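You operate a simulated robot arm through the tools that you are given. There is no shell and no other tool. Be economical: measure what you need, move in short steps, check, and stop when the job is done.

You run a simulated robot arm. Do the job below in one go: nothing can be reset, and whatever is moved stays where it is left.

Task
Pack the black tray on the top of the wooden table. At the end: the yellow small cheese block is on the black tray; the green tub (marked "SALAD") stands on top of the muffin in white paper; the green thick cucumber slice from the top of the wooden table is on the black tray; the brass scoop stands where the green tub stood; whatever was shut is shut again. Leave all else as you found it, and nothing knocked over.

The check looks at the end state, three seconds after you hand in, the way a careful person would. Anything else that was tipped, shoved, dropped, spilled or broken makes it a failure.

Robot
A 6-joint arm with a two-finger parallel gripper, fixed in place. Base frame: the origin is at the foot of the arm, x ahead of it, y to its left, z up; the work surface is at about z = 0.75. Units: m, degrees, N and s.
With the tool pointing down near the work surface it reaches from about 0.3 to 0.74 m from the base axis. Its first joint turns from -66.0 to 66.0 degrees. Payload 2.45 kg.
The TCP is the grasp point between the finger pads, 0.024 m short of the fingertips. In the tool frame z runs along the fingers and y along their closing line. The gripper opens to 0.068 m. The fingers are 0.017 m wide and 0.01 m thick; the gripper's body (0.04 by 0.07 m) begins 0.041 m behind the TCP.
Orientation is that of the tool frame in the base frame, as [roll, pitch, yaw] about the fixed x, y, z axes, in that order (R = Rz(yaw) Ry(pitch) Rx(roll)). With the fingers straight down and closing along the base's y, the tool's x points along the base's -x, its y along +y and its z along -z.

Tools
- The arm moves only by the tool servo_tool. Its argument "deltas" is a list of rows, each a list of 7 numbers: the shift along the base's x, y, z in units of 200 mm (1.0 is 200 mm), then the turn, a rotation vector about the base's x, y, z in units of 60 degrees (1.0 is 60 degrees), then the closure, from 0 (fully open) to 1 (shut). In form: [[dx, dy, dz, ax, ay, az, jaw], ...]. A call has 1 to 20 rows; each row is the pose to reach, as a shift and turn from the pose commanded when the call began. A call with a number of a shift or a turn outside -1 to 1 is refused whole. A row lasts 0.2 s, in which the tool goes at most 0.05 m and 8.6 degrees; a call with a longer step from one row to the next is refused whole, and so is a gripper value outside its range. A pose out of reach is approached as far as the arm can. The call stops where the force on the tool passes 40 N (or 10 N more than at its start, if that is more) or the arm is blocked; 0.2 s more then pass. Each finger travels about 0.108 m/s and halts on what it meets, pressing with about 41 N; the grip force reading is that of the motor and also rises with nothing between the fingers. The clock runs only during rows and for 0.2 s after the last one: add rows that repeat a pose to give the fingers time. It gives the time, the measured TCP pose, the force on the tool (base axes), the opening and the grip force at its end, in the units of the frame above (readings bear some noise), with the torque about the TCP (base axes, N m) and any sound that the robot's microphone picked up.
- Cameras (640 x 400 px; columns grow to the right, rows downward): "scene" is fixed at [0.1667, 0.4167, 1.4517]; the picture's right is [-0.73, -0.68, 0.00], its down [-0.45, 0.49, -0.74] and it looks along [0.51, -0.55, -0.67] (base axes); focal length 352 px, centre (320, 200). "wrist" rides on the gripper at [0.084, 0.011, -0.075] in the tool frame; the picture's right is [-0.13, 0.99, 0.00], its down [-0.60, -0.08, -0.79] and it looks along [-0.79, -0.10, 0.61] (tool axes); focal length 251 px, centre (320, 200). There is no depth. A picture from a camera that has moved, and an enlarged one, comes with that camera's place and axes in the base frame and with its lens.
- grab_frame(camera): a new picture of that camera. No time passes.
- inspect(camera, box): a new picture of the part [left, top, right, bottom] of that camera's present view, enlarged. No time passes.
- close_job(): hands the job in; it is judged then, once.

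Work in short steps. Places have to be worked out from the pictures, the camera data and where the tool is seen: move nearer, look again, correct. Check each grasp and each placing, and mend what went wrong. You have 120 turns and 76 pictures in all, those below and enlarged ones among them. Open the gripper and draw the arm clear of the work before you hand the job in, unless the task says otherwise; then end with one line.

The tools are called after "Call:" as name(argument=value, ...) on one line, values as JSON. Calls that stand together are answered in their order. servo_tool: Moves the arm, as the interface text tells. Its arguments: {"type":"object","properties":{"deltas":{"type":"array","items":{"type":"array","items":{"type":"number"}}}},"required":["deltas"]} The other tools are called the same way: grab_frame (camera) takes a picture; inspect (camera, box) takes an enlarged picture of a part of a camera's view; close_job () hands the job in.

At the start:

```text
time_s: 0.0
tcp_pos: [0.4356, -0.013, 0.9932]
orientation: [-180.0, 0.1, -180.0]
ft_force: [-1.1, -1.3, -0.2]
ft_torque: [0.01, 0.01, 0.01]
finger_gap: 0.0683
grasp_force: 0.1
```

scene: 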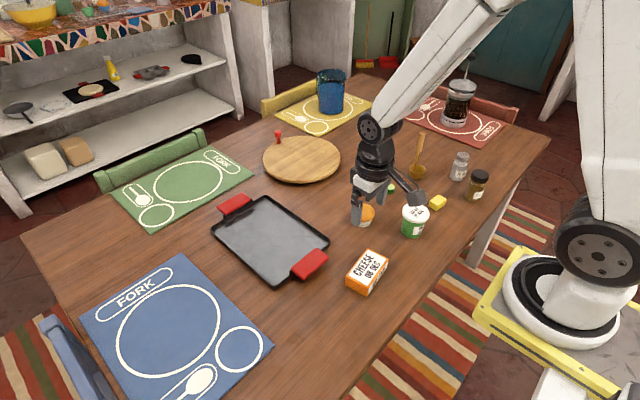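
wrist: 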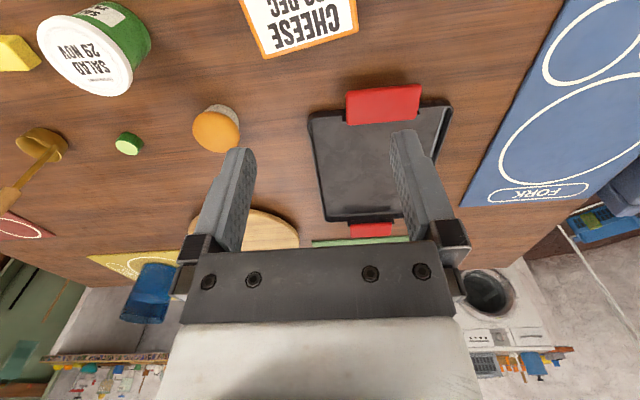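

I'll enlarge the working area of both views to identify objects and get better pixel positions.

Call:
inspect(camera="scene", box=[340, 120, 500, 300])

Call:
inspect(camera="scene", box=[200, 60, 400, 300])

Call:
inspect(camera="wrist", box=[0, 0, 320, 270])

```text
2.22 times, centred on (420, 210) of scene
camera zoom: at [0.1667, 0.4167, 1.4517], right [-0.73, -0.68, 0.0], down [-0.45, 0.49, -0.74], along [0.51, -0.55, -0.67], focal length 781 px, centre (98, 178)
```

zoom: 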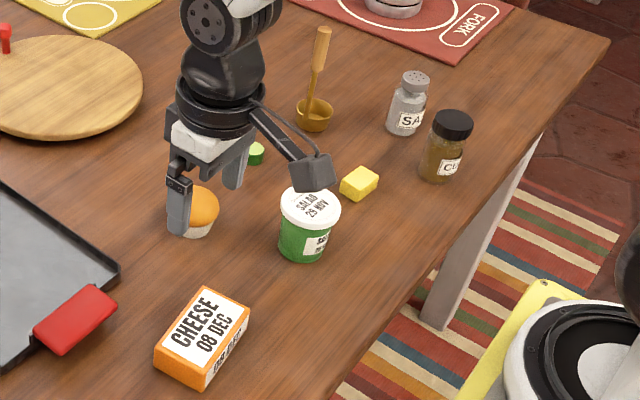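

```text
1.67 times, centred on (300, 180) of scene
camera zoom: at [0.1667, 0.4167, 1.4517], right [-0.73, -0.68, 0.0], down [-0.45, 0.49, -0.74], along [0.51, -0.55, -0.67], focal length 586 px, centre (353, 233)
```

zoom: 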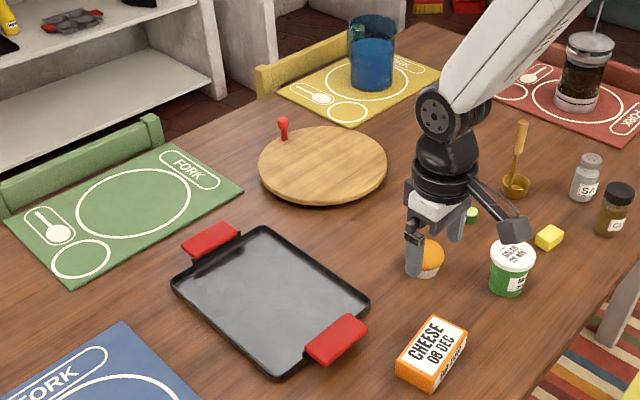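

```text
1.48 times, centred on (160, 135) of wrist
camera zoom: at [0.3519, -0.0028, 1.0668], right [0.13, 0.99, 0.0], down [0.6, -0.08, 0.79], along [0.79, -0.1, -0.61], focal length 372 px, centre (557, 296)
```

zoom: 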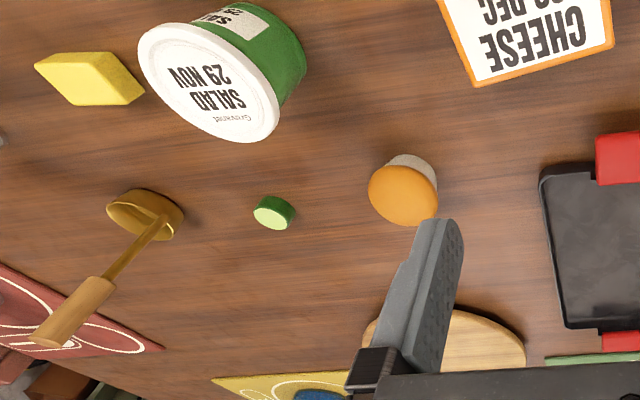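

Nothing is visibly shut (no lids or doors in the work area). Estimates: cheese block (0.435,-0.374), cucumber (0.57,-0.333), tub (0.434,-0.241, top about 0.81), muffin (0.545,-0.168), scoop (0.553,-0.457), tray near edge x≈0.575. I'll move high towards the cheese block.

Call:
servo_tool(deltas=[[0, -0.24, 0, 0, 0, 0, 0], [0, -0.48, 0, 0, 0, 0, 0], [0, -0.72, 0, 0, 0, 0, 0], [0, -0.96, 0, 0, 0, 0, 0]])

Call:
servo_tool(deltas=[[-0.05, -0.2, -0.1, 0, 0, 0, 0], [-0.1, -0.4, -0.2, 0, 0, 0, 0], [-0.15, -0.6, -0.3, 0, 0, 0, 0], [-0.15, -0.75, -0.4, 0, 0, 0, 0]])

Call:
grab_frame(camera="wrist")

```text
time_s: 1.0
tcp_pos: [0.4347, -0.2035, 0.993]
orientation: [-179.9, 0.1, 180.0]
ft_force: [-0.3, -0.3, -0.7]
ft_torque: [0.03, 0.0, -0.02]
finger_gap: 0.0681
grasp_force: 0.1
```

```text
time_s: 2.0
tcp_pos: [0.4047, -0.3552, 0.9129]
orientation: [179.9, 0.1, -180.0]
ft_force: [-0.2, -0.1, 0.3]
ft_torque: [-0.04, 0.0, 0.0]
finger_gap: 0.0679
grasp_force: 0.1
```

```text
70 pictures are left
camera wrist: at [0.3208, -0.346, 0.9869], right [0.13, 0.99, 0.0], down [0.6, -0.08, 0.79], along [0.79, -0.1, -0.61], focal length 251 px, centre (320, 200)
```

wrist: 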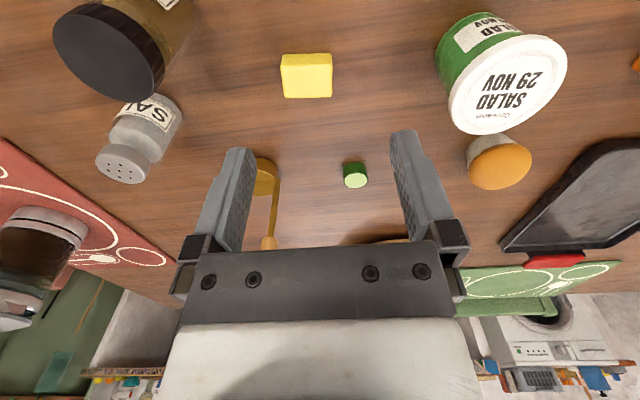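

Block's top face spans about 0.041 (near y) by 0.029, centre ≈(0.4315,-0.3715), turned about -7°. I align the yaw and descend part way, then check.

Call:
servo_tool(deltas=[[0.13, -0.082, -0.1, 0, 0, -0.117, 0], [0.13, -0.082, -0.3, 0, 0, -0.117, 0], [0.13, -0.082, -0.5, 0, 0, -0.117, 0], [0.13, -0.082, -0.5, 0, 0, -0.117, 0]])

Call:
grab_frame(camera="wrist")

Call:
inspect(camera="scene", box=[380, 140, 500, 260])

```text
time_s: 3.0
tcp_pos: [0.4316, -0.3717, 0.8134]
orientation: [-180.0, 0.1, 173.1]
ft_force: [0.0, -0.1, -0.4]
ft_torque: [-0.04, 0.0, -0.02]
finger_gap: 0.068
grasp_force: 0.0
```

```text
69 pictures are left
camera wrist: at [0.3497, -0.3516, 0.8871], right [0.25, 0.97, 0.0], down [0.59, -0.15, 0.79], along [0.77, -0.2, -0.61], focal length 251 px, centre (320, 200)
```

wrist: 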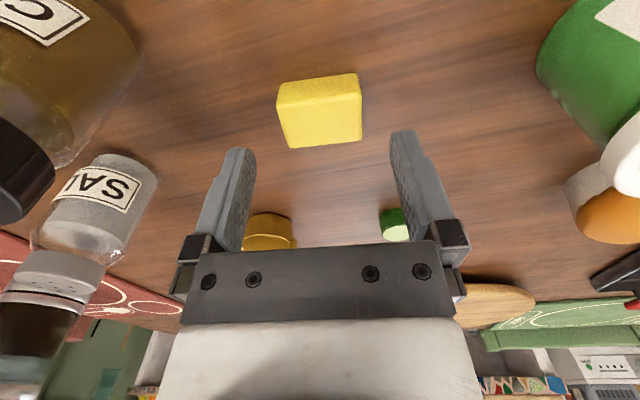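

```text
3.33 times, centred on (440, 200) of scene
camera zoom: at [0.1667, 0.4167, 1.4517], right [-0.73, -0.68, 0.0], down [-0.45, 0.49, -0.74], along [0.51, -0.55, -0.67], focal length 1172 px, centre (-80, 200)
```

zoom: 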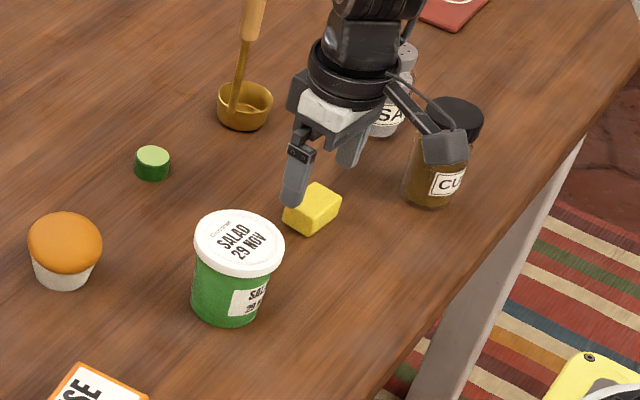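

Yaw and position look right (block centre ≈(0.430,-0.373), under the fingers). Descend so fingertips stop about 3 mm over the table and close.

Call:
servo_tool(deltas=[[-0.005, -0.003, -0.09, 0, 0, 0, 0], [-0.005, -0.003, -0.175, 0, 0, 0, 0], [-0.005, -0.003, -0.175, 0, 0, 0, 0], [-0.005, -0.003, -0.175, 0, 0, 0, 0.2], [-0.005, -0.003, -0.175, 0, 0, 0, 0.4], [-0.005, -0.003, -0.175, 0, 0, 0, 0.6], [-0.005, -0.003, -0.175, 0, 0, 0, 0.6]])

Call:
grab_frame(camera="wrist")

```text
time_s: 4.6
tcp_pos: [0.4329, -0.3698, 0.7775]
orientation: [179.9, 0.1, 173.1]
ft_force: [-0.8, 0.4, 0.1]
ft_torque: [0.02, -0.02, 0.01]
finger_gap: 0.0432
grasp_force: 40.2
```

```text
67 pictures are left
camera wrist: at [0.3503, -0.3505, 0.8517], right [0.25, 0.97, 0.0], down [0.59, -0.15, 0.79], along [0.77, -0.2, -0.61], focal length 251 px, centre (320, 200)
```

wrist: 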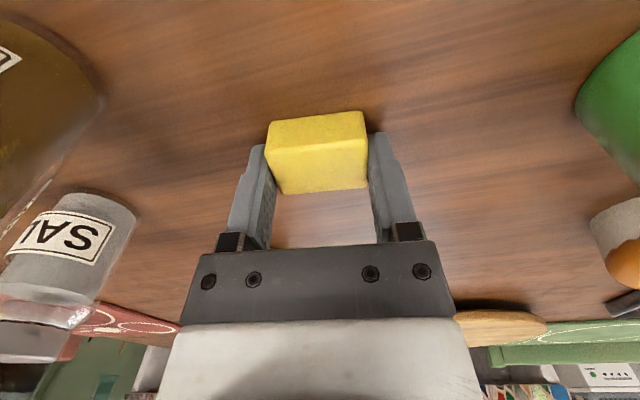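

Gripped (gap 43 mm). Lift and carry high towards the tray.

Call:
servo_tool(deltas=[[0, 0, 0.15, 0, 0, 0, 0.6], [0, 0, 0.35, 0, 0, 0, 0.6], [0, 0, 0.55, 0, 0, 0, 0.6], [0, 0, 0.75, 0, 0, 0, 0.6], [0.05, 0.2, 0.75, 0, 0, 0, 0.6], [0.1, 0.4, 0.75, 0, 0, 0.03, 0.6], [0.15, 0.6, 0.75, 0, 0, 0.06, 0.6], [0.2, 0.8, 0.75, 0, 0, 0.09, 0.6], [0.25, 1.0, 0.75, 0, 0, 0.117, 0.6]])

Call:
servo_tool(deltas=[[0.1, 0.2, 0, 0, 0, 0, 0.6], [0.2, 0.4, 0, 0, 0, 0, 0.6], [0.3, 0.6, 0, 0, 0, 0, 0.6], [0.4, 0.8, 0, 0, 0, 0, 0.6], [0.5, 1.0, 0, 0, 0, 0, 0.6]])

Call:
servo_tool(deltas=[[0.1, 0.15, 0, 0, 0, 0, 0.6], [0.2, 0.3, 0, 0, 0, 0, 0.6], [0.297, 0.3, 0, 0, 0, 0, 0.6], [0.297, 0.3, 0, 0, 0, 0, 0.6]])

Call:
grab_frame(camera="wrist")

Call:
grab_frame(camera="scene")

```text
time_s: 6.6
tcp_pos: [0.4793, -0.1688, 0.9261]
orientation: [180.0, 0.0, 180.0]
ft_force: [0.6, -0.3, 0.1]
ft_torque: [-0.02, -0.01, -0.04]
finger_gap: 0.0275
grasp_force: 0.0
```

```text
time_s: 7.8
tcp_pos: [0.5811, 0.0332, 0.9281]
orientation: [180.0, 0.0, 179.8]
ft_force: [0.0, 0.3, -0.7]
ft_torque: [0.02, 0.0, 0.0]
finger_gap: 0.0269
grasp_force: 0.1
```

```text
time_s: 8.8
tcp_pos: [0.6419, 0.0878, 0.9299]
orientation: [-180.0, 0.1, 179.9]
ft_force: [-0.1, 0.4, -0.9]
ft_torque: [-0.03, 0.01, -0.05]
finger_gap: 0.0273
grasp_force: 0.1
```

```text
66 pictures are left
camera wrist: at [0.5581, 0.0987, 1.0044], right [0.13, 0.99, 0.0], down [0.6, -0.08, 0.79], along [0.79, -0.1, -0.61], focal length 251 px, centre (320, 200)
```

wrist: 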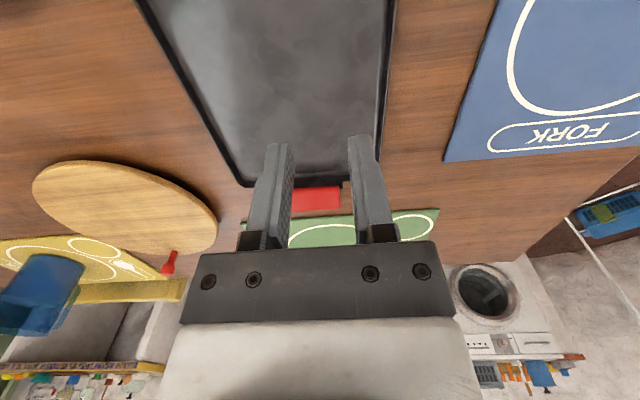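

```text
65 pictures are left
```

scene: 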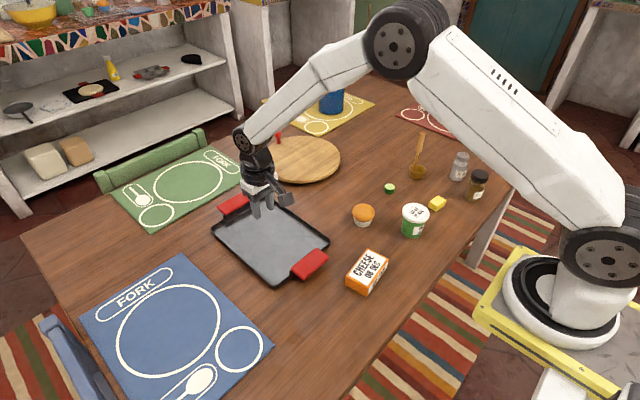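

The block slipped out early in the lift (gap fell to 27 mm) and seems to sit where it was. I go back over it and look.

Call:
servo_tool(deltas=[[-0.1, -0.2, 0, 0, 0, 0, 0], [-0.2, -0.4, 0, 0, 0, 0, 0], [-0.3, -0.6, 0, 0, 0, 0, 0], [-0.4, -0.8, 0, 0, 0, 0, 0], [-0.5, -1.0, 0, 0, 0, 0, 0]])

Call:
servo_tool(deltas=[[-0.1, -0.2, 0, 0, 0, 0, 0], [-0.2, -0.4, 0, 0, 0, 0, 0], [-0.3, -0.6, 0, 0, 0, 0, 0], [-0.4, -0.8, 0, 0, 0, 0, 0], [-0.5, -1.0, 0, 0, 0, 0, 0]])

Call:
servo_tool(deltas=[[-0.05, -0.2, 0, 0, 0, 0, 0], [-0.047, -0.3, -0.2, 0, 0, -0.1, 0], [-0.047, -0.3, -0.4, 0, 0, -0.117, 0], [-0.047, -0.3, -0.5, 0, 0, -0.117, 0], [-0.047, -0.3, -0.5, 0, 0, -0.117, 0]])

Call:
grab_frame(camera="wrist")

Call:
inspect(camera="scene", box=[380, 140, 500, 260])

```text
time_s: 10.0
tcp_pos: [0.5401, -0.1082, 0.9269]
orientation: [180.0, 0.1, -180.0]
ft_force: [-0.6, 0.2, 0.6]
ft_torque: [-0.02, -0.01, -0.03]
finger_gap: 0.0679
grasp_force: 0.0
```

```text
time_s: 11.2
tcp_pos: [0.4402, -0.3108, 0.9284]
orientation: [-179.9, 0.1, 180.0]
ft_force: [-0.3, -0.6, -0.7]
ft_torque: [0.03, 0.02, 0.0]
finger_gap: 0.0682
grasp_force: 0.1
```

```text
time_s: 12.4
tcp_pos: [0.4325, -0.3712, 0.8294]
orientation: [179.9, 0.1, 173.0]
ft_force: [0.0, 0.2, -0.2]
ft_torque: [-0.01, 0.02, 0.02]
finger_gap: 0.0679
grasp_force: 0.1
```

```text
64 pictures are left
camera wrist: at [0.3506, -0.3516, 0.904], right [0.25, 0.97, 0.0], down [0.59, -0.15, 0.79], along [0.77, -0.2, -0.61], focal length 251 px, centre (320, 200)
```

wrist: 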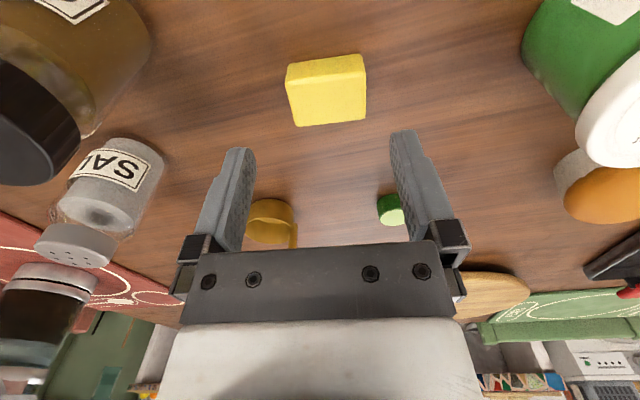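

```text
3.33 times, centred on (440, 200) of scene
camera zoom: at [0.1667, 0.4167, 1.4517], right [-0.73, -0.68, 0.0], down [-0.45, 0.49, -0.74], along [0.51, -0.55, -0.67], focal length 1172 px, centre (-80, 200)
```

zoom: 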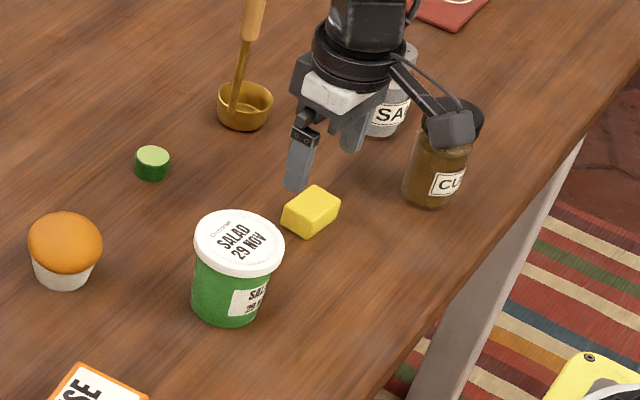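

The block is at about the same spot, (0.431,-0.370). Regrip 2 mm lower with full closure and lift slowly to see whether it holds.

Call:
servo_tool(deltas=[[0, 0.008, -0.12, 0, 0, 0, 0], [0, 0.008, -0.262, 0, 0, 0, 0], [0, 0.008, -0.262, 0, 0, 0, 0.3], [0, 0.008, -0.262, 0, 0, 0, 0.5], [0, 0.008, -0.262, 0, 0, 0, 1.0], [0, 0.008, -0.262, 0, 0, 0, 1.0], [0, 0.008, -0.262, 0, 0, 0, 1.0]])

Call:
servo_tool(deltas=[[0, 0, 0.02, 0, 0, 0, 1.0], [0, 0, 0.04, 0, 0, 0, 1.0], [0, 0, 0.07, 0, 0, 0, 1.0], [0, 0, 0.1, 0, 0, 0, 1.0]])

Call:
grab_frame(camera="wrist")

```text
time_s: 14.0
tcp_pos: [0.432, -0.3685, 0.7772]
orientation: [-180.0, 0.0, 173.0]
ft_force: [0.9, -0.1, 0.0]
ft_torque: [0.02, -0.01, -0.01]
finger_gap: 0.0431
grasp_force: 40.4
```

```text
time_s: 15.0
tcp_pos: [0.4304, -0.3682, 0.7941]
orientation: [180.0, 0.1, 173.0]
ft_force: [-0.6, -0.1, -0.7]
ft_torque: [0.03, -0.01, 0.04]
finger_gap: 0.043
grasp_force: 41.1
```

```text
62 pictures are left
camera wrist: at [0.3484, -0.3489, 0.8683], right [0.25, 0.97, 0.0], down [0.59, -0.15, 0.79], along [0.77, -0.2, -0.61], focal length 251 px, centre (320, 200)
```

wrist: 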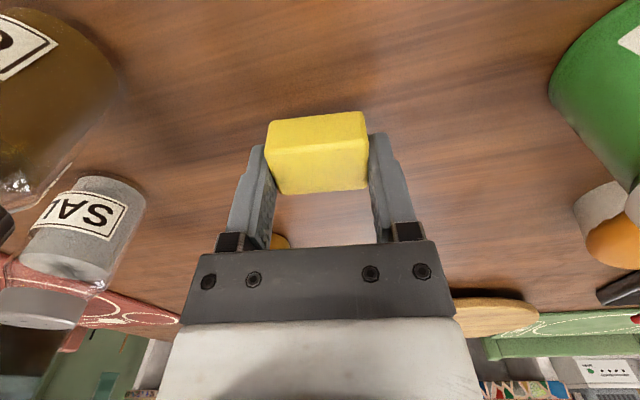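

It holds now. Continue lifting gently, checking.

Call:
servo_tool(deltas=[[0, 0, 0.06, 0, 0, 0, 1.0], [0, 0, 0.14, 0, 0, 0, 1.0], [0, 0, 0.22, 0, 0, 0, 1.0], [0, 0, 0.3, 0, 0, 0, 1.0], [0, 0, 0.38, 0, 0, 0, 1.0], [0, 0, 0.46, 0, 0, 0, 1.0], [0, 0, 0.52, 0, 0, 0, 1.0]])

Call:
inspect(camera="wrist", box=[160, 50, 480, 250])

```text
time_s: 16.6
tcp_pos: [0.4309, -0.3692, 0.9013]
orientation: [-180.0, 0.1, 173.1]
ft_force: [-0.2, 0.8, 0.2]
ft_torque: [0.0, -0.03, 0.0]
finger_gap: 0.043
grasp_force: 40.5
```

```text
2.00 times, centred on (320, 150) of wrist
camera zoom: at [0.3493, -0.3495, 0.9746], right [0.25, 0.97, 0.0], down [0.59, -0.15, 0.79], along [0.77, -0.2, -0.61], focal length 503 px, centre (320, 300)
```

zoom: 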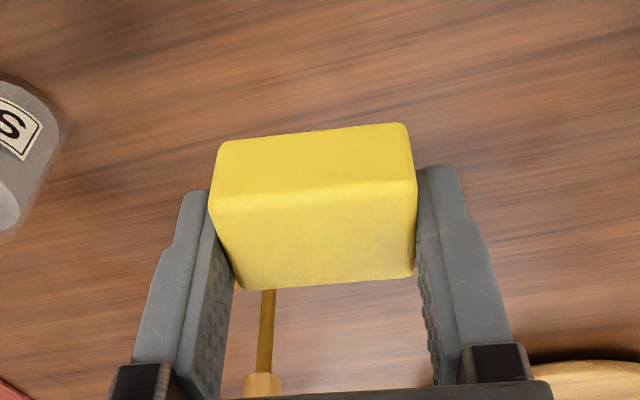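

Secure. Carry at moderate speed to the tray.

Call:
servo_tool(deltas=[[0.04, 0.1, 0.02, 0, 0, 0, 1.0], [0.1, 0.25, 0.05, 0, 0, 0.02, 1.0], [0.15, 0.4, 0.05, 0, 0, 0.04, 1.0], [0.2, 0.55, 0.05, 0, 0, 0.06, 1.0], [0.25, 0.7, 0.05, 0, 0, 0.08, 1.0], [0.3, 0.85, 0.05, 0, 0, 0.1, 1.0], [0.35, 1.0, 0.05, 0, 0, 0.117, 1.0]])

Call:
servo_tool(deltas=[[0.08, 0.15, 0, 0, 0, 0, 1.0], [0.16, 0.3, 0, 0, 0, 0, 1.0], [0.24, 0.45, 0, 0, 0, 0, 1.0], [0.32, 0.6, 0, 0, 0, 0, 1.0], [0.4, 0.75, 0, 0, 0, 0, 1.0], [0.48, 0.9, 0, 0, 0, 0, 1.0], [0.52, 1.0, 0, 0, 0, 0, 1.0]])

Call:
servo_tool(deltas=[[0.06, 0.1, 0, 0, 0, 0, 1.0], [0.1, 0.2, 0, 0, 0, 0, 1.0], [0.152, 0.3, -0.1, 0, 0, 0, 1.0], [0.152, 0.3, -0.3, 0, 0, 0, 1.0], [0.152, 0.3, -0.4, 0, 0, 0, 1.0], [0.152, 0.3, -0.4, 0, 0, 0, 1.0]])

Call:
grab_frame(camera="scene")

Call:
grab_frame(camera="wrist")

```text
time_s: 18.2
tcp_pos: [0.5018, -0.1651, 0.9099]
orientation: [-180.0, 0.1, -180.0]
ft_force: [-0.2, 0.2, -1.0]
ft_torque: [0.05, -0.02, 0.01]
finger_gap: 0.0428
grasp_force: 40.9
```

```text
time_s: 19.8
tcp_pos: [0.6059, 0.0315, 0.9093]
orientation: [-180.0, 0.1, 179.9]
ft_force: [0.1, 0.3, -0.7]
ft_torque: [0.0, 0.01, 0.01]
finger_gap: 0.0429
grasp_force: 41.1
```

```text
time_s: 21.2
tcp_pos: [0.6366, 0.0892, 0.8283]
orientation: [-180.0, 0.1, -180.0]
ft_force: [1.0, 0.1, -0.8]
ft_torque: [0.02, 0.01, -0.01]
finger_gap: 0.043
grasp_force: 41.1
```

```text
60 pictures are left
```

scene: 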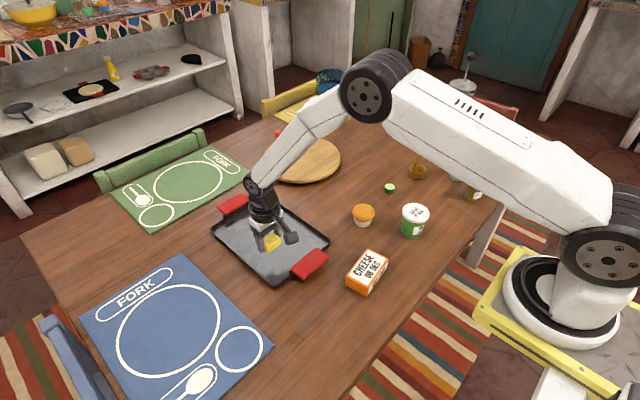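

```text
59 pictures are left
camera wrist: at [0.5522, 0.099, 0.9026], right [0.13, 0.99, 0.0], down [0.6, -0.08, 0.79], along [0.79, -0.1, -0.61], focal length 251 px, centre (320, 200)
```

wrist: 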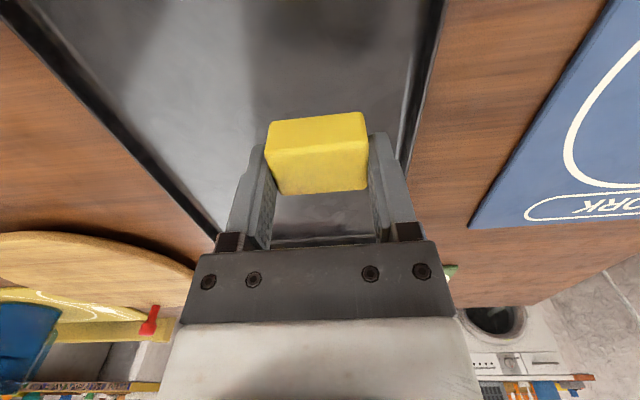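

Held above the tray interior; the rim is near y≈0.145, so I shift 1 cm inward and lower gently.

Call:
servo_tool(deltas=[[0, -0.05, -0.06, 0, 0, 0, 1.0], [0, -0.06, -0.12, 0, 0, 0, 1.0], [0, -0.06, -0.18, 0, 0, 0, 1.0], [0, -0.06, -0.2, 0, 0, 0, 1.0], [0, -0.06, -0.215, 0, 0, 0, 1.0], [0, -0.06, -0.23, 0, 0, 0, 1.0]])

Call:
inspect(camera="scene", box=[210, 180, 330, 290])

```text
time_s: 22.6
tcp_pos: [0.635, 0.0783, 0.7829]
orientation: [-180.0, 0.1, -180.0]
ft_force: [-0.1, 0.3, 0.1]
ft_torque: [0.0, 0.0, -0.01]
finger_gap: 0.0428
grasp_force: 40.8
```

```text
3.64 times, centred on (270, 235) of scene
camera zoom: at [0.1668, 0.4167, 1.4517], right [-0.73, -0.68, 0.0], down [-0.45, 0.49, -0.74], along [0.51, -0.55, -0.67], focal length 1278 px, centre (502, 73)
```

zoom: 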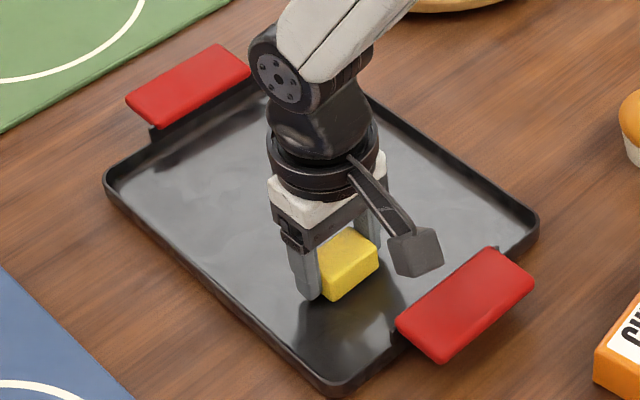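

Nearly down with no contact force yet. Lower in 1 mm steps.

Call:
servo_tool(deltas=[[0, 0, -0.006, 0, 0, 0, 1.0], [0, 0, -0.012, 0, 0, 0, 1.0], [0, 0, -0.012, 0, 0, 0, 1.0]])

```text
time_s: 23.4
tcp_pos: [0.635, 0.0782, 0.7789]
orientation: [179.9, 0.2, -180.0]
ft_force: [-1.7, -0.2, 4.5]
ft_torque: [0.0, 0.03, 0.0]
finger_gap: 0.0429
grasp_force: 40.8
```

Contact felt (4.5 N up). Release and rise.

Call:
servo_tool(deltas=[[0, 0, 0.003, 0, 0, 0, 0.3], [0, 0, 0.003, 0, 0, 0, 0.12], [0, 0, 0.003, 0, 0, 0, 0.12], [0, 0, 0.1, 0, 0, 0, 0.12], [0, 0, 0.3, 0, 0, 0, 0.12], [0, 0, 0.5, 0, 0, 0, 0], [0, 0, 0.6, 0, 0, 0, 0]])

Call:
grab_frame(camera="wrist")

```text
time_s: 25.0
tcp_pos: [0.6338, 0.08, 0.8978]
orientation: [180.0, 0.0, -180.0]
ft_force: [-0.4, -0.3, -0.1]
ft_torque: [0.02, 0.03, -0.02]
finger_gap: 0.0677
grasp_force: 0.1
```

```text
57 pictures are left
camera wrist: at [0.5504, 0.0885, 0.9731], right [0.13, 0.99, 0.0], down [0.6, -0.08, 0.79], along [0.79, -0.1, -0.61], focal length 251 px, centre (320, 200)
```

wrist: 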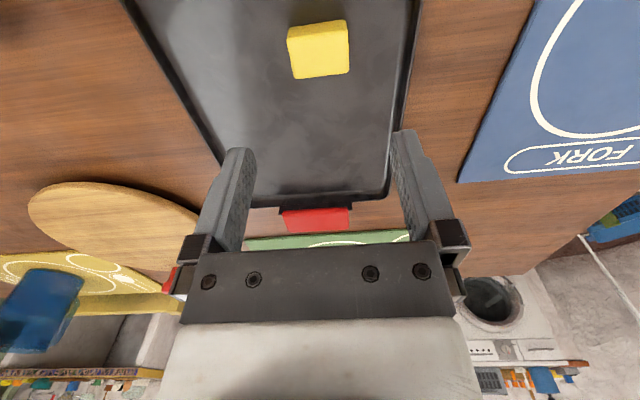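

Cheese block is on the tray. Next to the cucumber at ≈(0.569,-0.333), hovering at z≈0.88.

Call:
servo_tool(deltas=[[-0.04, -0.2, 0, 0, 0, 0, 0], [-0.07, -0.4, 0, 0, 0, 0, 0], [-0.1, -0.6, 0, 0, 0, 0, 0], [-0.13, -0.8, 0, 0, 0, 0, 0], [-0.16, -1.0, 0, 0, 0, 0, 0]])

Call:
servo_tool(deltas=[[-0.04, -0.2, 0, 0, 0, 0, 0], [-0.08, -0.4, 0, 0, 0, 0, 0], [-0.12, -0.6, 0, 0, 0, 0, 0], [-0.17, -0.8, 0, 0, 0, 0, 0], [-0.17, -1.0, -0.05, 0, 0, 0, 0], [-0.17, -1.0, -0.05, 0, 0, 0, 0]])

Call:
grab_frame(camera="wrist")

```text
time_s: 26.2
tcp_pos: [0.6038, -0.1217, 0.8992]
orientation: [-179.9, 0.2, -179.9]
ft_force: [-0.2, -0.3, -0.8]
ft_torque: [0.04, 0.02, 0.0]
finger_gap: 0.0681
grasp_force: 0.0
```

```text
time_s: 27.6
tcp_pos: [0.5706, -0.3206, 0.8918]
orientation: [-179.9, 0.0, 180.0]
ft_force: [0.0, -0.3, -0.2]
ft_torque: [0.02, 0.03, -0.04]
finger_gap: 0.068
grasp_force: 0.1
```

```text
56 pictures are left
camera wrist: at [0.4857, -0.3115, 0.9658], right [0.13, 0.99, 0.0], down [0.6, -0.08, 0.79], along [0.79, -0.1, -0.61], focal length 251 px, centre (320, 200)
```

wrist: 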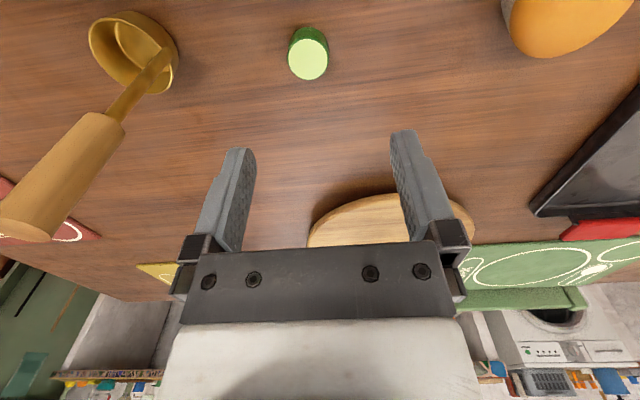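

Cucumber centre ≈(0.569,-0.3305), 30 mm wide. Descend and grip with full closure, then lift a little.

Call:
servo_tool(deltas=[[0, -0.045, -0.15, 0, 0, 0, 0], [0, -0.045, -0.35, 0, 0, 0, 0], [0, -0.045, -0.5, 0, 0, 0, 0], [0, -0.045, -0.57, 0, 0, 0, 0], [0, -0.045, -0.57, 0, 0, 0, 0.2], [0, -0.045, -0.57, 0, 0, 0, 0.4], [0, -0.045, -0.57, 0, 0, 0, 0.6], [0, -0.045, -0.57, 0, 0, 0, 1], [0, -0.045, -0.57, 0, 0, 0, 1], [0, -0.045, -0.55, 0, 0, 0, 1], [0, -0.045, -0.5, 0, 0, 0, 1], [0, -0.045, -0.4, 0, 0, 0, 1]])

Call:
grab_frame(camera="wrist")

```text
time_s: 30.2
tcp_pos: [0.5712, -0.3293, 0.8112]
orientation: [180.0, 0.1, -179.9]
ft_force: [-0.5, -0.1, -0.2]
ft_torque: [0.02, -0.01, -0.02]
finger_gap: 0.0267
grasp_force: 41.3
```

```text
55 pictures are left
camera wrist: at [0.4868, -0.3201, 0.8851], right [0.13, 0.99, 0.0], down [0.6, -0.08, 0.79], along [0.79, -0.1, -0.61], focal length 251 px, centre (320, 200)
```

wrist: 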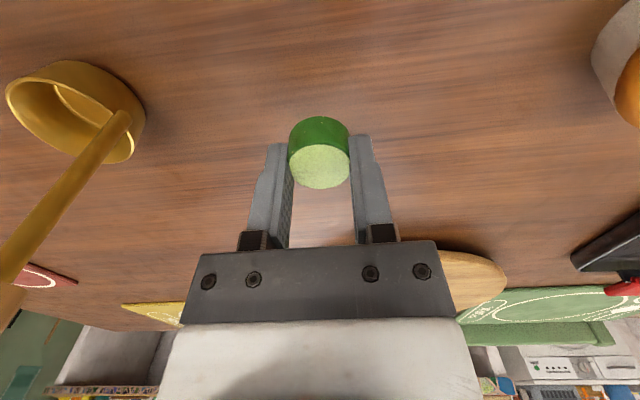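

Cucumber held. Lift and carry to (0.635, 0.0) on the tray.

Call:
servo_tool(deltas=[[0, 0, 0.1, 0, 0, 0, 1], [0, 0, 0.25, 0, 0, 0, 1], [0, 0, 0.4, 0, 0, 0, 1], [0.05, 0.1, 0.45, 0, 0, 0, 1], [0.08, 0.25, 0.45, 0, 0, 0, 1], [0.11, 0.4, 0.45, 0, 0, 0, 1], [0.14, 0.55, 0.45, 0, 0, 0, 1], [0.17, 0.7, 0.45, 0, 0, 0, 1], [0.2, 0.85, 0.45, 0, 0, 0, 1], [0.23, 1.0, 0.45, 0, 0, 0, 1]])

Call:
servo_tool(deltas=[[0.03, 0.15, 0, 0, 0, 0, 1], [0.06, 0.3, 0, 0, 0, 0, 1], [0.1, 0.45, 0, 0, 0, 0, 1], [0.1, 0.6, 0, 0, 0, 0, 1], [0.1, 0.657, -0.1, 0, 0, 0, 1], [0.1, 0.657, -0.25, 0, 0, 0, 1], [0.1, 0.657, -0.4, 0, 0, 0, 1], [0.1, 0.657, -0.5, 0, 0, 0, 1], [0.1, 0.657, -0.57, 0, 0, 0, 1], [0.1, 0.657, -0.57, 0, 0, 0, 1]])

Call:
grab_frame(camera="wrist")

```text
time_s: 32.4
tcp_pos: [0.6163, -0.1297, 0.8993]
orientation: [-179.9, 0.1, 179.9]
ft_force: [-0.1, -0.9, -0.1]
ft_torque: [0.0, -0.02, 0.0]
finger_gap: 0.0265
grasp_force: 40.5
```

```text
time_s: 34.6
tcp_pos: [0.6334, -0.0012, 0.7871]
orientation: [-180.0, 0.1, 179.9]
ft_force: [0.0, -0.5, -0.4]
ft_torque: [0.02, 0.0, -0.02]
finger_gap: 0.0265
grasp_force: 41.0
```

```text
54 pictures are left
camera wrist: at [0.5504, 0.0087, 0.8613], right [0.13, 0.99, 0.0], down [0.6, -0.08, 0.79], along [0.79, -0.1, -0.61], focal length 251 px, centre (320, 200)
```

wrist: 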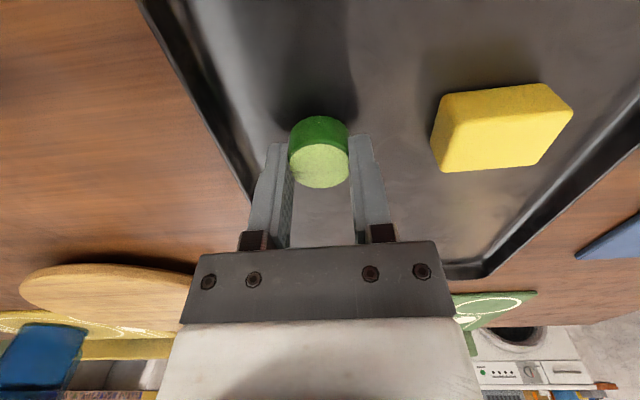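

Positioned over free tray space; lower to contact and release.

Call:
servo_tool(deltas=[[0, 0, -0.015, 0, 0, 0, 1], [0, 0, -0.03, 0, 0, 0, 1], [0, 0, -0.036, 0, 0, 0, 1], [0, 0, -0.036, 0, 0, 0, 1]])

```text
time_s: 35.6
tcp_pos: [0.6362, -0.0006, 0.7807]
orientation: [179.9, 0.2, 180.0]
ft_force: [-4.2, -4.0, 15.5]
ft_torque: [-0.13, 0.15, -0.07]
finger_gap: 0.026
grasp_force: 41.1
```

Firm contact (15 N); back off 1 mm, release, rise.

Call:
servo_tool(deltas=[[0, 0, 0.007, 0, 0, 0, 1], [0, 0, 0.007, 0, 0, 0, 0.5], [0, 0, 0.007, 0, 0, 0, 0.3], [0, 0, 0.007, 0, 0, 0, 0.3], [0, 0, 0.1, 0, 0, 0, 0.3], [0, 0, 0.3, 0, 0, 0, 0.3], [0, 0, 0.5, 0, 0, 0, 0], [0, 0, 0.6, 0, 0, 0, 0]])

Call:
grab_frame(camera="wrist")

Call:
inspect(camera="scene", box=[340, 180, 460, 255])

```text
time_s: 37.4
tcp_pos: [0.6333, 0.0002, 0.9004]
orientation: [-179.9, 0.1, 180.0]
ft_force: [0.4, -1.0, -0.2]
ft_torque: [0.0, -0.05, 0.0]
finger_gap: 0.068
grasp_force: 0.0
```

```text
53 pictures are left
camera wrist: at [0.5493, 0.0098, 0.9748], right [0.13, 0.99, 0.0], down [0.6, -0.08, 0.79], along [0.79, -0.1, -0.61], focal length 251 px, centre (320, 200)
```

wrist: 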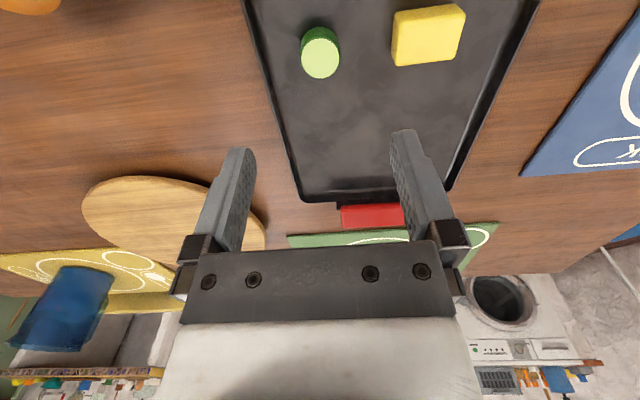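

```text
5.33 times, centred on (400, 218) of scene
camera zoom: at [0.1667, 0.4167, 1.4517], right [-0.73, -0.68, 0.0], down [-0.45, 0.49, -0.74], along [0.51, -0.55, -0.67], focal length 1874 px, centre (-107, 107)
```

zoom: 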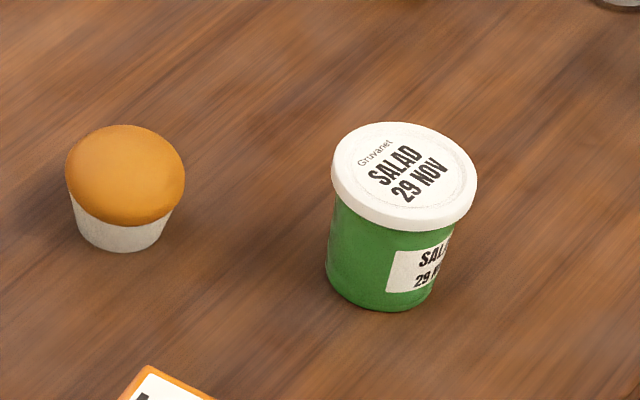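

Both are on the tray. The tub's lid looks about 71 mm wide (wider than the gripper), so I go above it to measure properly.

Call:
servo_tool(deltas=[[-0.1, -0.15, 0.1, 0, 0, 0, 0], [-0.25, -0.3, 0.2, 0, 0, 0, 0], [-0.4, -0.45, 0.2, 0, 0, 0, 0], [-0.55, -0.6, 0.2, 0, 0, 0, 0], [-0.7, -0.75, 0.2, 0, 0, 0, 0], [-0.85, -0.9, 0.2, 0, 0, 0, 0], [-1.0, -1.0, 0.2, 0, 0, 0, 0], [-1.0, -1.0, 0.2, 0, 0, 0, 0]])

Call:
grab_frame(camera="wrist")

```text
time_s: 39.2
tcp_pos: [0.4336, -0.1989, 0.9416]
orientation: [-179.9, 0.1, 179.9]
ft_force: [-0.5, -0.3, 0.1]
ft_torque: [0.05, 0.0, 0.0]
finger_gap: 0.0679
grasp_force: 0.1
```

```text
51 pictures are left
camera wrist: at [0.3493, -0.1902, 1.0155], right [0.13, 0.99, 0.0], down [0.6, -0.08, 0.79], along [0.79, -0.1, -0.61], focal length 251 px, centre (320, 200)
```

wrist: 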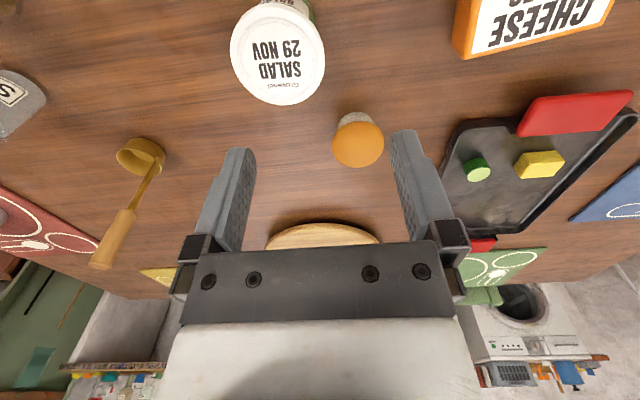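

Begin the turn needed for a side approach below the lid: yaw +60° first, checking that the wrist follows.

Call:
servo_tool(deltas=[[0, 0, 0, 0, 0, 0.14, 0], [0, 0, 0, 0, 0, 0.28, 0], [0, 0, 0, 0, 0, 0.42, 0], [0, 0, 0, 0, 0, 0.56, 0], [0, 0, 0, 0, 0, 0.7, 0], [0, 0, 0, 0, 0, 0.84, 0], [0, 0, 0, 0, 0, 0.98, 0]])

Call:
servo_tool(deltas=[[0, 0, 0, 0, 0, 0.14, 0], [0, 0, 0, 0, 0, 0.28, 0], [0, 0, 0, 0, 0, 0.42, 0], [0, 0, 0, 0, 0, 0.56, 0], [0, 0, 0, 0, 0, 0.7, 0], [0, 0, 0, 0, 0, 0.84, 0], [0, 0, 0, 0, 0, 0.98, 0], [0, 0, 0, 0, 0, 0.98, 0]])

Call:
grab_frame(camera="scene")

```text
time_s: 40.8
tcp_pos: [0.4348, -0.1994, 0.9385]
orientation: [180.0, 0.2, -121.0]
ft_force: [-0.1, 0.9, 0.5]
ft_torque: [0.01, 0.0, 0.0]
finger_gap: 0.0682
grasp_force: 0.1
```

```text
time_s: 42.6
tcp_pos: [0.4361, -0.1988, 0.9405]
orientation: [180.0, 0.1, -62.3]
ft_force: [-0.2, -0.1, 0.2]
ft_torque: [0.0, -0.03, -0.01]
finger_gap: 0.0682
grasp_force: 0.0
```

```text
50 pictures are left
```

scene: 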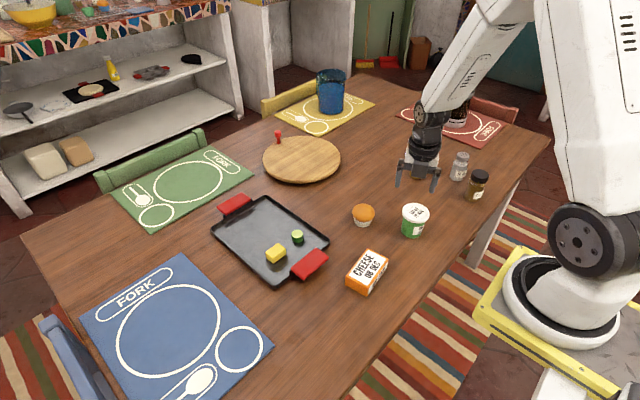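

Wrist follows. Finish yaw to -29° (radial, outward), then tilt 35° in place as a first test.

Call:
servo_tool(deltas=[[0, 0, 0, 0, 0, 0.14, 0], [0, 0, 0, 0, 0, 0.28, 0], [0, 0, 0, 0, 0, 0.42, 0], [0, 0, 0, 0, 0, 0.555, 0], [0, 0, 0, 0, 0, 0.555, 0]])

Call:
servo_tool(deltas=[[0, 0, 0, -0.057, -0.102, 0, 0], [0, 0, 0, -0.114, -0.204, 0, 0], [0, 0, 0, -0.171, -0.306, 0, 0], [0, 0, 0, -0.228, -0.408, 0, 0], [0, 0, 0, -0.283, -0.51, 0, 0], [0, 0, 0, -0.283, -0.51, 0, 0]])

```text
time_s: 43.8
tcp_pos: [0.4424, -0.1763, 0.9344]
orientation: [177.7, -0.2, -29.9]
ft_force: [0.2, -0.7, 0.1]
ft_torque: [0.01, 0.01, 0.0]
finger_gap: 0.0681
grasp_force: 0.1
out of reach, approached as far as the arm can: row 4, 5
```

```text
time_s: 45.2
tcp_pos: [0.4419, -0.1924, 0.9398]
orientation: [-177.1, -34.6, -30.3]
ft_force: [-0.6, -0.6, 0.1]
ft_torque: [-0.02, -0.04, -0.01]
finger_gap: 0.0679
grasp_force: 0.2
out of reach, approached as far as the arm can: row 1, 4, 5, 6
```

The yaw limit sits near -33° here, so I'll use an approach heading of about -45° instead. Turn back 16° about vertical with the tilt kept.

Call:
servo_tool(deltas=[[0, 0, 0, 0, 0, -0.133, 0], [0, 0, 0, 0, 0, -0.265, 0], [0, 0, 0, 0, 0, -0.265, 0]])

Call:
grab_frame(camera="wrist")

```text
time_s: 46.0
tcp_pos: [0.4199, -0.2066, 0.9297]
orientation: [-173.7, -34.4, -47.7]
ft_force: [0.0, 1.0, 0.5]
ft_torque: [-0.01, -0.03, -0.01]
finger_gap: 0.0682
grasp_force: 0.0
out of reach, approached as far as the arm can: row 1, 2, 3
```

```text
49 pictures are left
camera wrist: at [0.425, -0.242, 1.0373], right [-0.76, -0.63, -0.16], down [-0.64, 0.7, 0.32], along [-0.09, 0.34, -0.94], focal length 251 px, centre (320, 200)
```

wrist: 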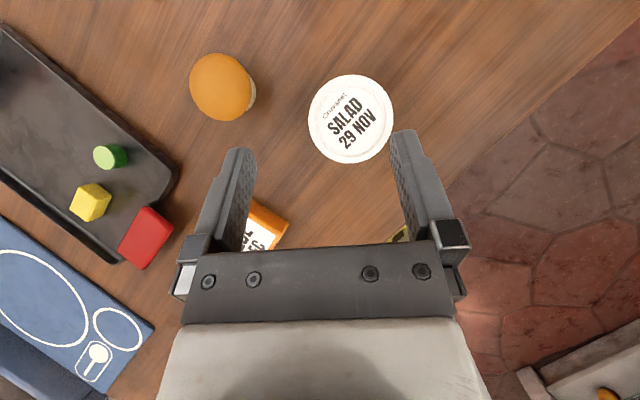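

Tilting outward meets joint limits. Better option: approach from the -y side heading +y (yaw 90°), where the space is free and the wrist is less twisted. First untilt and lift a bit.

Call:
servo_tool(deltas=[[0, 0, 0.05, 0.083, 0.083, 0, 0], [0, 0, 0.1, 0.165, 0.165, 0, 0], [0, 0, 0.1, 0.247, 0.247, 0, 0], [0, 0, 0.1, 0.33, 0.33, 0, 0], [0, 0, 0.1, 0.412, 0.413, 0, 0], [0, 0, 0.1, 0.412, 0.413, 0, 0]])

```text
time_s: 47.4
tcp_pos: [0.4299, -0.1977, 0.9516]
orientation: [-176.5, 0.5, -47.6]
ft_force: [0.4, 0.0, 0.3]
ft_torque: [-0.01, 0.04, 0.0]
finger_gap: 0.0679
grasp_force: 0.0
out of reach, approached as far as the arm can: row 3, 4, 5, 6
```

Now unwind the yaw (-60° steps) to leave the limit.

Call:
servo_tool(deltas=[[0, 0, 0, 0, 0, -0.14, 0], [0, 0, 0, 0, 0, -0.28, 0], [0, 0, 0, 0, 0, -0.42, 0], [0, 0, 0, 0, 0, -0.56, 0], [0, 0, 0, 0, 0, -0.7, 0], [0, 0, 0, 0, 0, -0.84, 0], [0, 0, 0, 0, 0, -0.98, 0], [0, 0, 0, 0, 0, -0.98, 0]])

Call:
servo_tool(deltas=[[0, 0, 0, 0, 0, -0.14, 0], [0, 0, 0, 0, 0, -0.28, 0], [0, 0, 0, 0, 0, -0.42, 0], [0, 0, 0, 0, 0, -0.56, 0], [0, 0, 0, 0, 0, -0.7, 0], [0, 0, 0, 0, 0, -0.84, 0], [0, 0, 0, 0, 0, -0.98, 0], [0, 0, 0, 0, 0, -0.98, 0]])

```text
time_s: 49.2
tcp_pos: [0.4292, -0.1968, 0.9523]
orientation: [-175.4, 0.4, -106.0]
ft_force: [0.3, -0.3, 0.1]
ft_torque: [0.02, -0.04, -0.01]
finger_gap: 0.0678
grasp_force: 0.1
```

```text
time_s: 51.0
tcp_pos: [0.4294, -0.1973, 0.9521]
orientation: [-175.4, 0.5, -164.7]
ft_force: [0.1, 0.6, 0.5]
ft_torque: [0.04, 0.01, -0.01]
finger_gap: 0.0679
grasp_force: 0.0
```

Tool is vertical but for 4.6° of roll; fix that, then continue yaw.

Call:
servo_tool(deltas=[[0, 0, 0, 0.074, 0.02, 0, 0], [0, 0, 0, 0.074, 0.02, 0, 0]])

Call:
servo_tool(deltas=[[0, 0, 0, 0, 0, -0.14, 0], [0, 0, 0, 0, 0, -0.28, 0], [0, 0, 0, 0, 0, -0.42, 0], [0, 0, 0, 0, 0, -0.56, 0], [0, 0, 0, 0, 0, -0.7, 0], [0, 0, 0, 0, 0, -0.84, 0], [0, 0, 0, 0, 0, -0.98, 0], [0, 0, 0, 0, 0, -0.98, 0]])

Call:
servo_tool(deltas=[[0, -0.15, 0, 0, 0, -0.14, 0], [0, -0.3, 0, 0, 0, -0.28, 0], [0, -0.45, 0, 0, 0, -0.42, 0], [0, -0.6, 0, 0, 0, -0.56, 0], [0, -0.7, 0, 0, 0, -0.7, 0], [0, -0.7, 0, 0, 0, -0.775, 0], [0, -0.7, 0, 0, 0, -0.775, 0]])

```text
time_s: 51.6
tcp_pos: [0.4281, -0.1961, 0.953]
orientation: [-180.0, 0.4, -164.8]
ft_force: [0.3, 0.1, -0.1]
ft_torque: [-0.01, 0.02, -0.01]
finger_gap: 0.0681
grasp_force: 0.2
```

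```text
time_s: 53.4
tcp_pos: [0.4285, -0.1973, 0.951]
orientation: [180.0, 0.5, 136.2]
ft_force: [-0.2, -0.1, -0.9]
ft_torque: [-0.01, 0.0, -0.01]
finger_gap: 0.0682
grasp_force: 0.1
```

```text
time_s: 55.0
tcp_pos: [0.4275, -0.3387, 0.9524]
orientation: [179.9, 0.7, 89.7]
ft_force: [0.6, 0.1, 0.3]
ft_torque: [0.0, 0.01, -0.03]
finger_gap: 0.068
grasp_force: 0.0
```

Now tilt fingers toward +y: 40° first.

Call:
servo_tool(deltas=[[0, 0, 0, 0.14, 0, 0, 0], [0, 0, 0, 0.28, 0, 0, 0], [0, 0, 0, 0.42, 0, 0, 0], [0, 0, 0, 0.56, 0, 0, 0], [0, 0, 0, 0.667, 0, 0, 0], [0, 0, 0, 0.667, 0, 0, 0]])

Call:
servo_tool(deltas=[[0, 0, 0, 0.14, 0, 0, 0], [0, 0, 0, 0.28, 0, 0, 0], [0, 0, 0, 0.42, 0, 0, 0], [0, 0, 0, 0.5, 0, 0, 0], [0, 0, 0, 0.5, 0, 0, 0]])

Call:
grab_frame(camera="wrist")

Call:
grab_frame(camera="scene")

```text
time_s: 56.4
tcp_pos: [0.4279, -0.3368, 0.9518]
orientation: [-180.0, -39.6, 89.9]
ft_force: [-0.9, -0.5, 0.7]
ft_torque: [0.0, -0.01, 0.02]
finger_gap: 0.0682
grasp_force: 0.0
```

```text
time_s: 57.6
tcp_pos: [0.4281, -0.3373, 0.9521]
orientation: [-179.8, -69.5, 89.7]
ft_force: [-0.1, -1.0, 0.0]
ft_torque: [0.01, -0.03, 0.05]
finger_gap: 0.0681
grasp_force: 0.0
```

```text
48 pictures are left
camera wrist: at [0.4398, -0.3795, 1.0563], right [0.99, -0.05, -0.12], down [-0.08, -0.95, -0.29], along [-0.1, 0.3, -0.95], focal length 251 px, centre (320, 200)
```

wrist: 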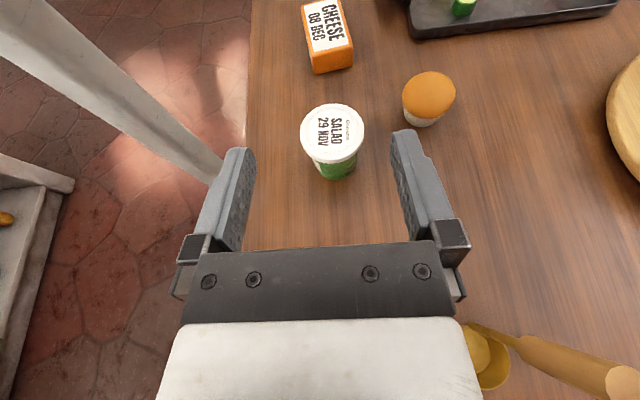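

```text
47 pictures are left
```

scene: 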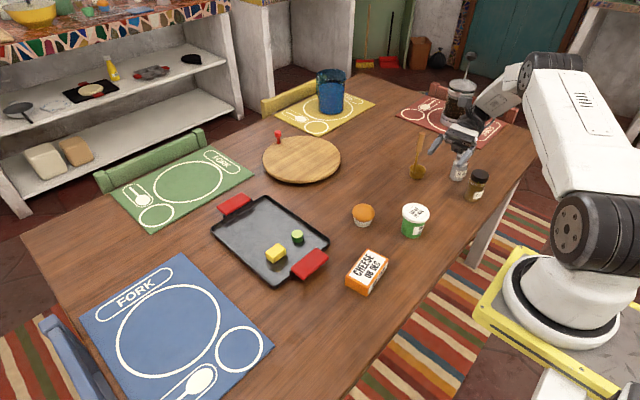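

The 70° tilt works. Combining views, the tub stands at ≈(0.432,-0.231), lid top z≈0.82, lid ≈71 mm, body ≈59 mm. To avoid the salt and jar with the wrist, I use heading 45°; rotate about vertical and move to behind the tub, still high.

Call:
servo_tool(deltas=[[0, 0.03, 0, 0, 0, -0.13, 0], [-0.05, 0.06, 0, 0, 0, -0.26, 0], [-0.1, 0.1, 0, 0, 0, -0.39, 0], [-0.15, 0.14, 0, 0, 0, -0.52, 0], [-0.2, 0.18, 0, 0, 0, -0.65, 0], [-0.28, 0.235, 0, 0, 0, -0.75, 0], [-0.28, 0.235, 0, 0, 0, -0.75, 0]])

Call:
grab_frame(camera="wrist")

Call:
grab_frame(camera="scene")

```text
time_s: 59.2
tcp_pos: [0.4193, -0.2681, 0.9502]
orientation: [-180.0, -69.4, 44.8]
ft_force: [0.5, -0.4, 0.6]
ft_torque: [0.01, 0.0, -0.02]
finger_gap: 0.0682
grasp_force: 0.0
out of reach, approached as far as the arm can: row 4, 5, 6, 7
```

```text
46 pictures are left
camera wrist: at [0.3976, -0.3063, 1.0545], right [0.67, -0.73, -0.12], down [-0.73, -0.62, -0.29], along [0.14, 0.28, -0.95], focal length 251 px, centre (320, 200)
```

wrist: 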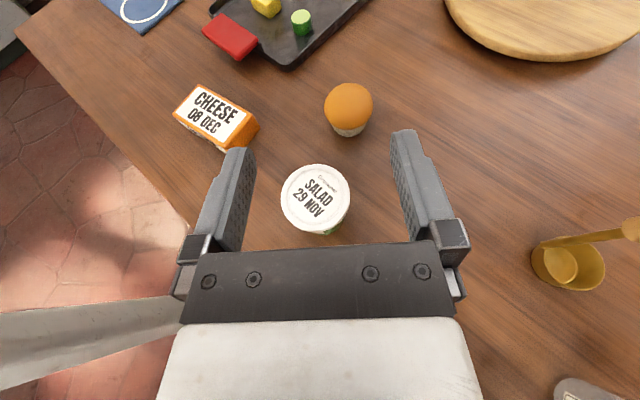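

```text
45 pictures are left
```

scene: 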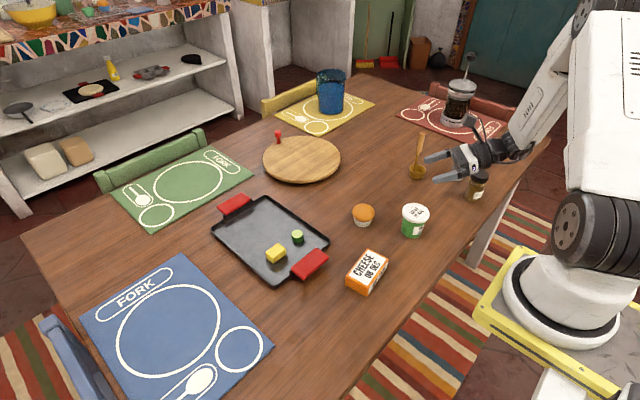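

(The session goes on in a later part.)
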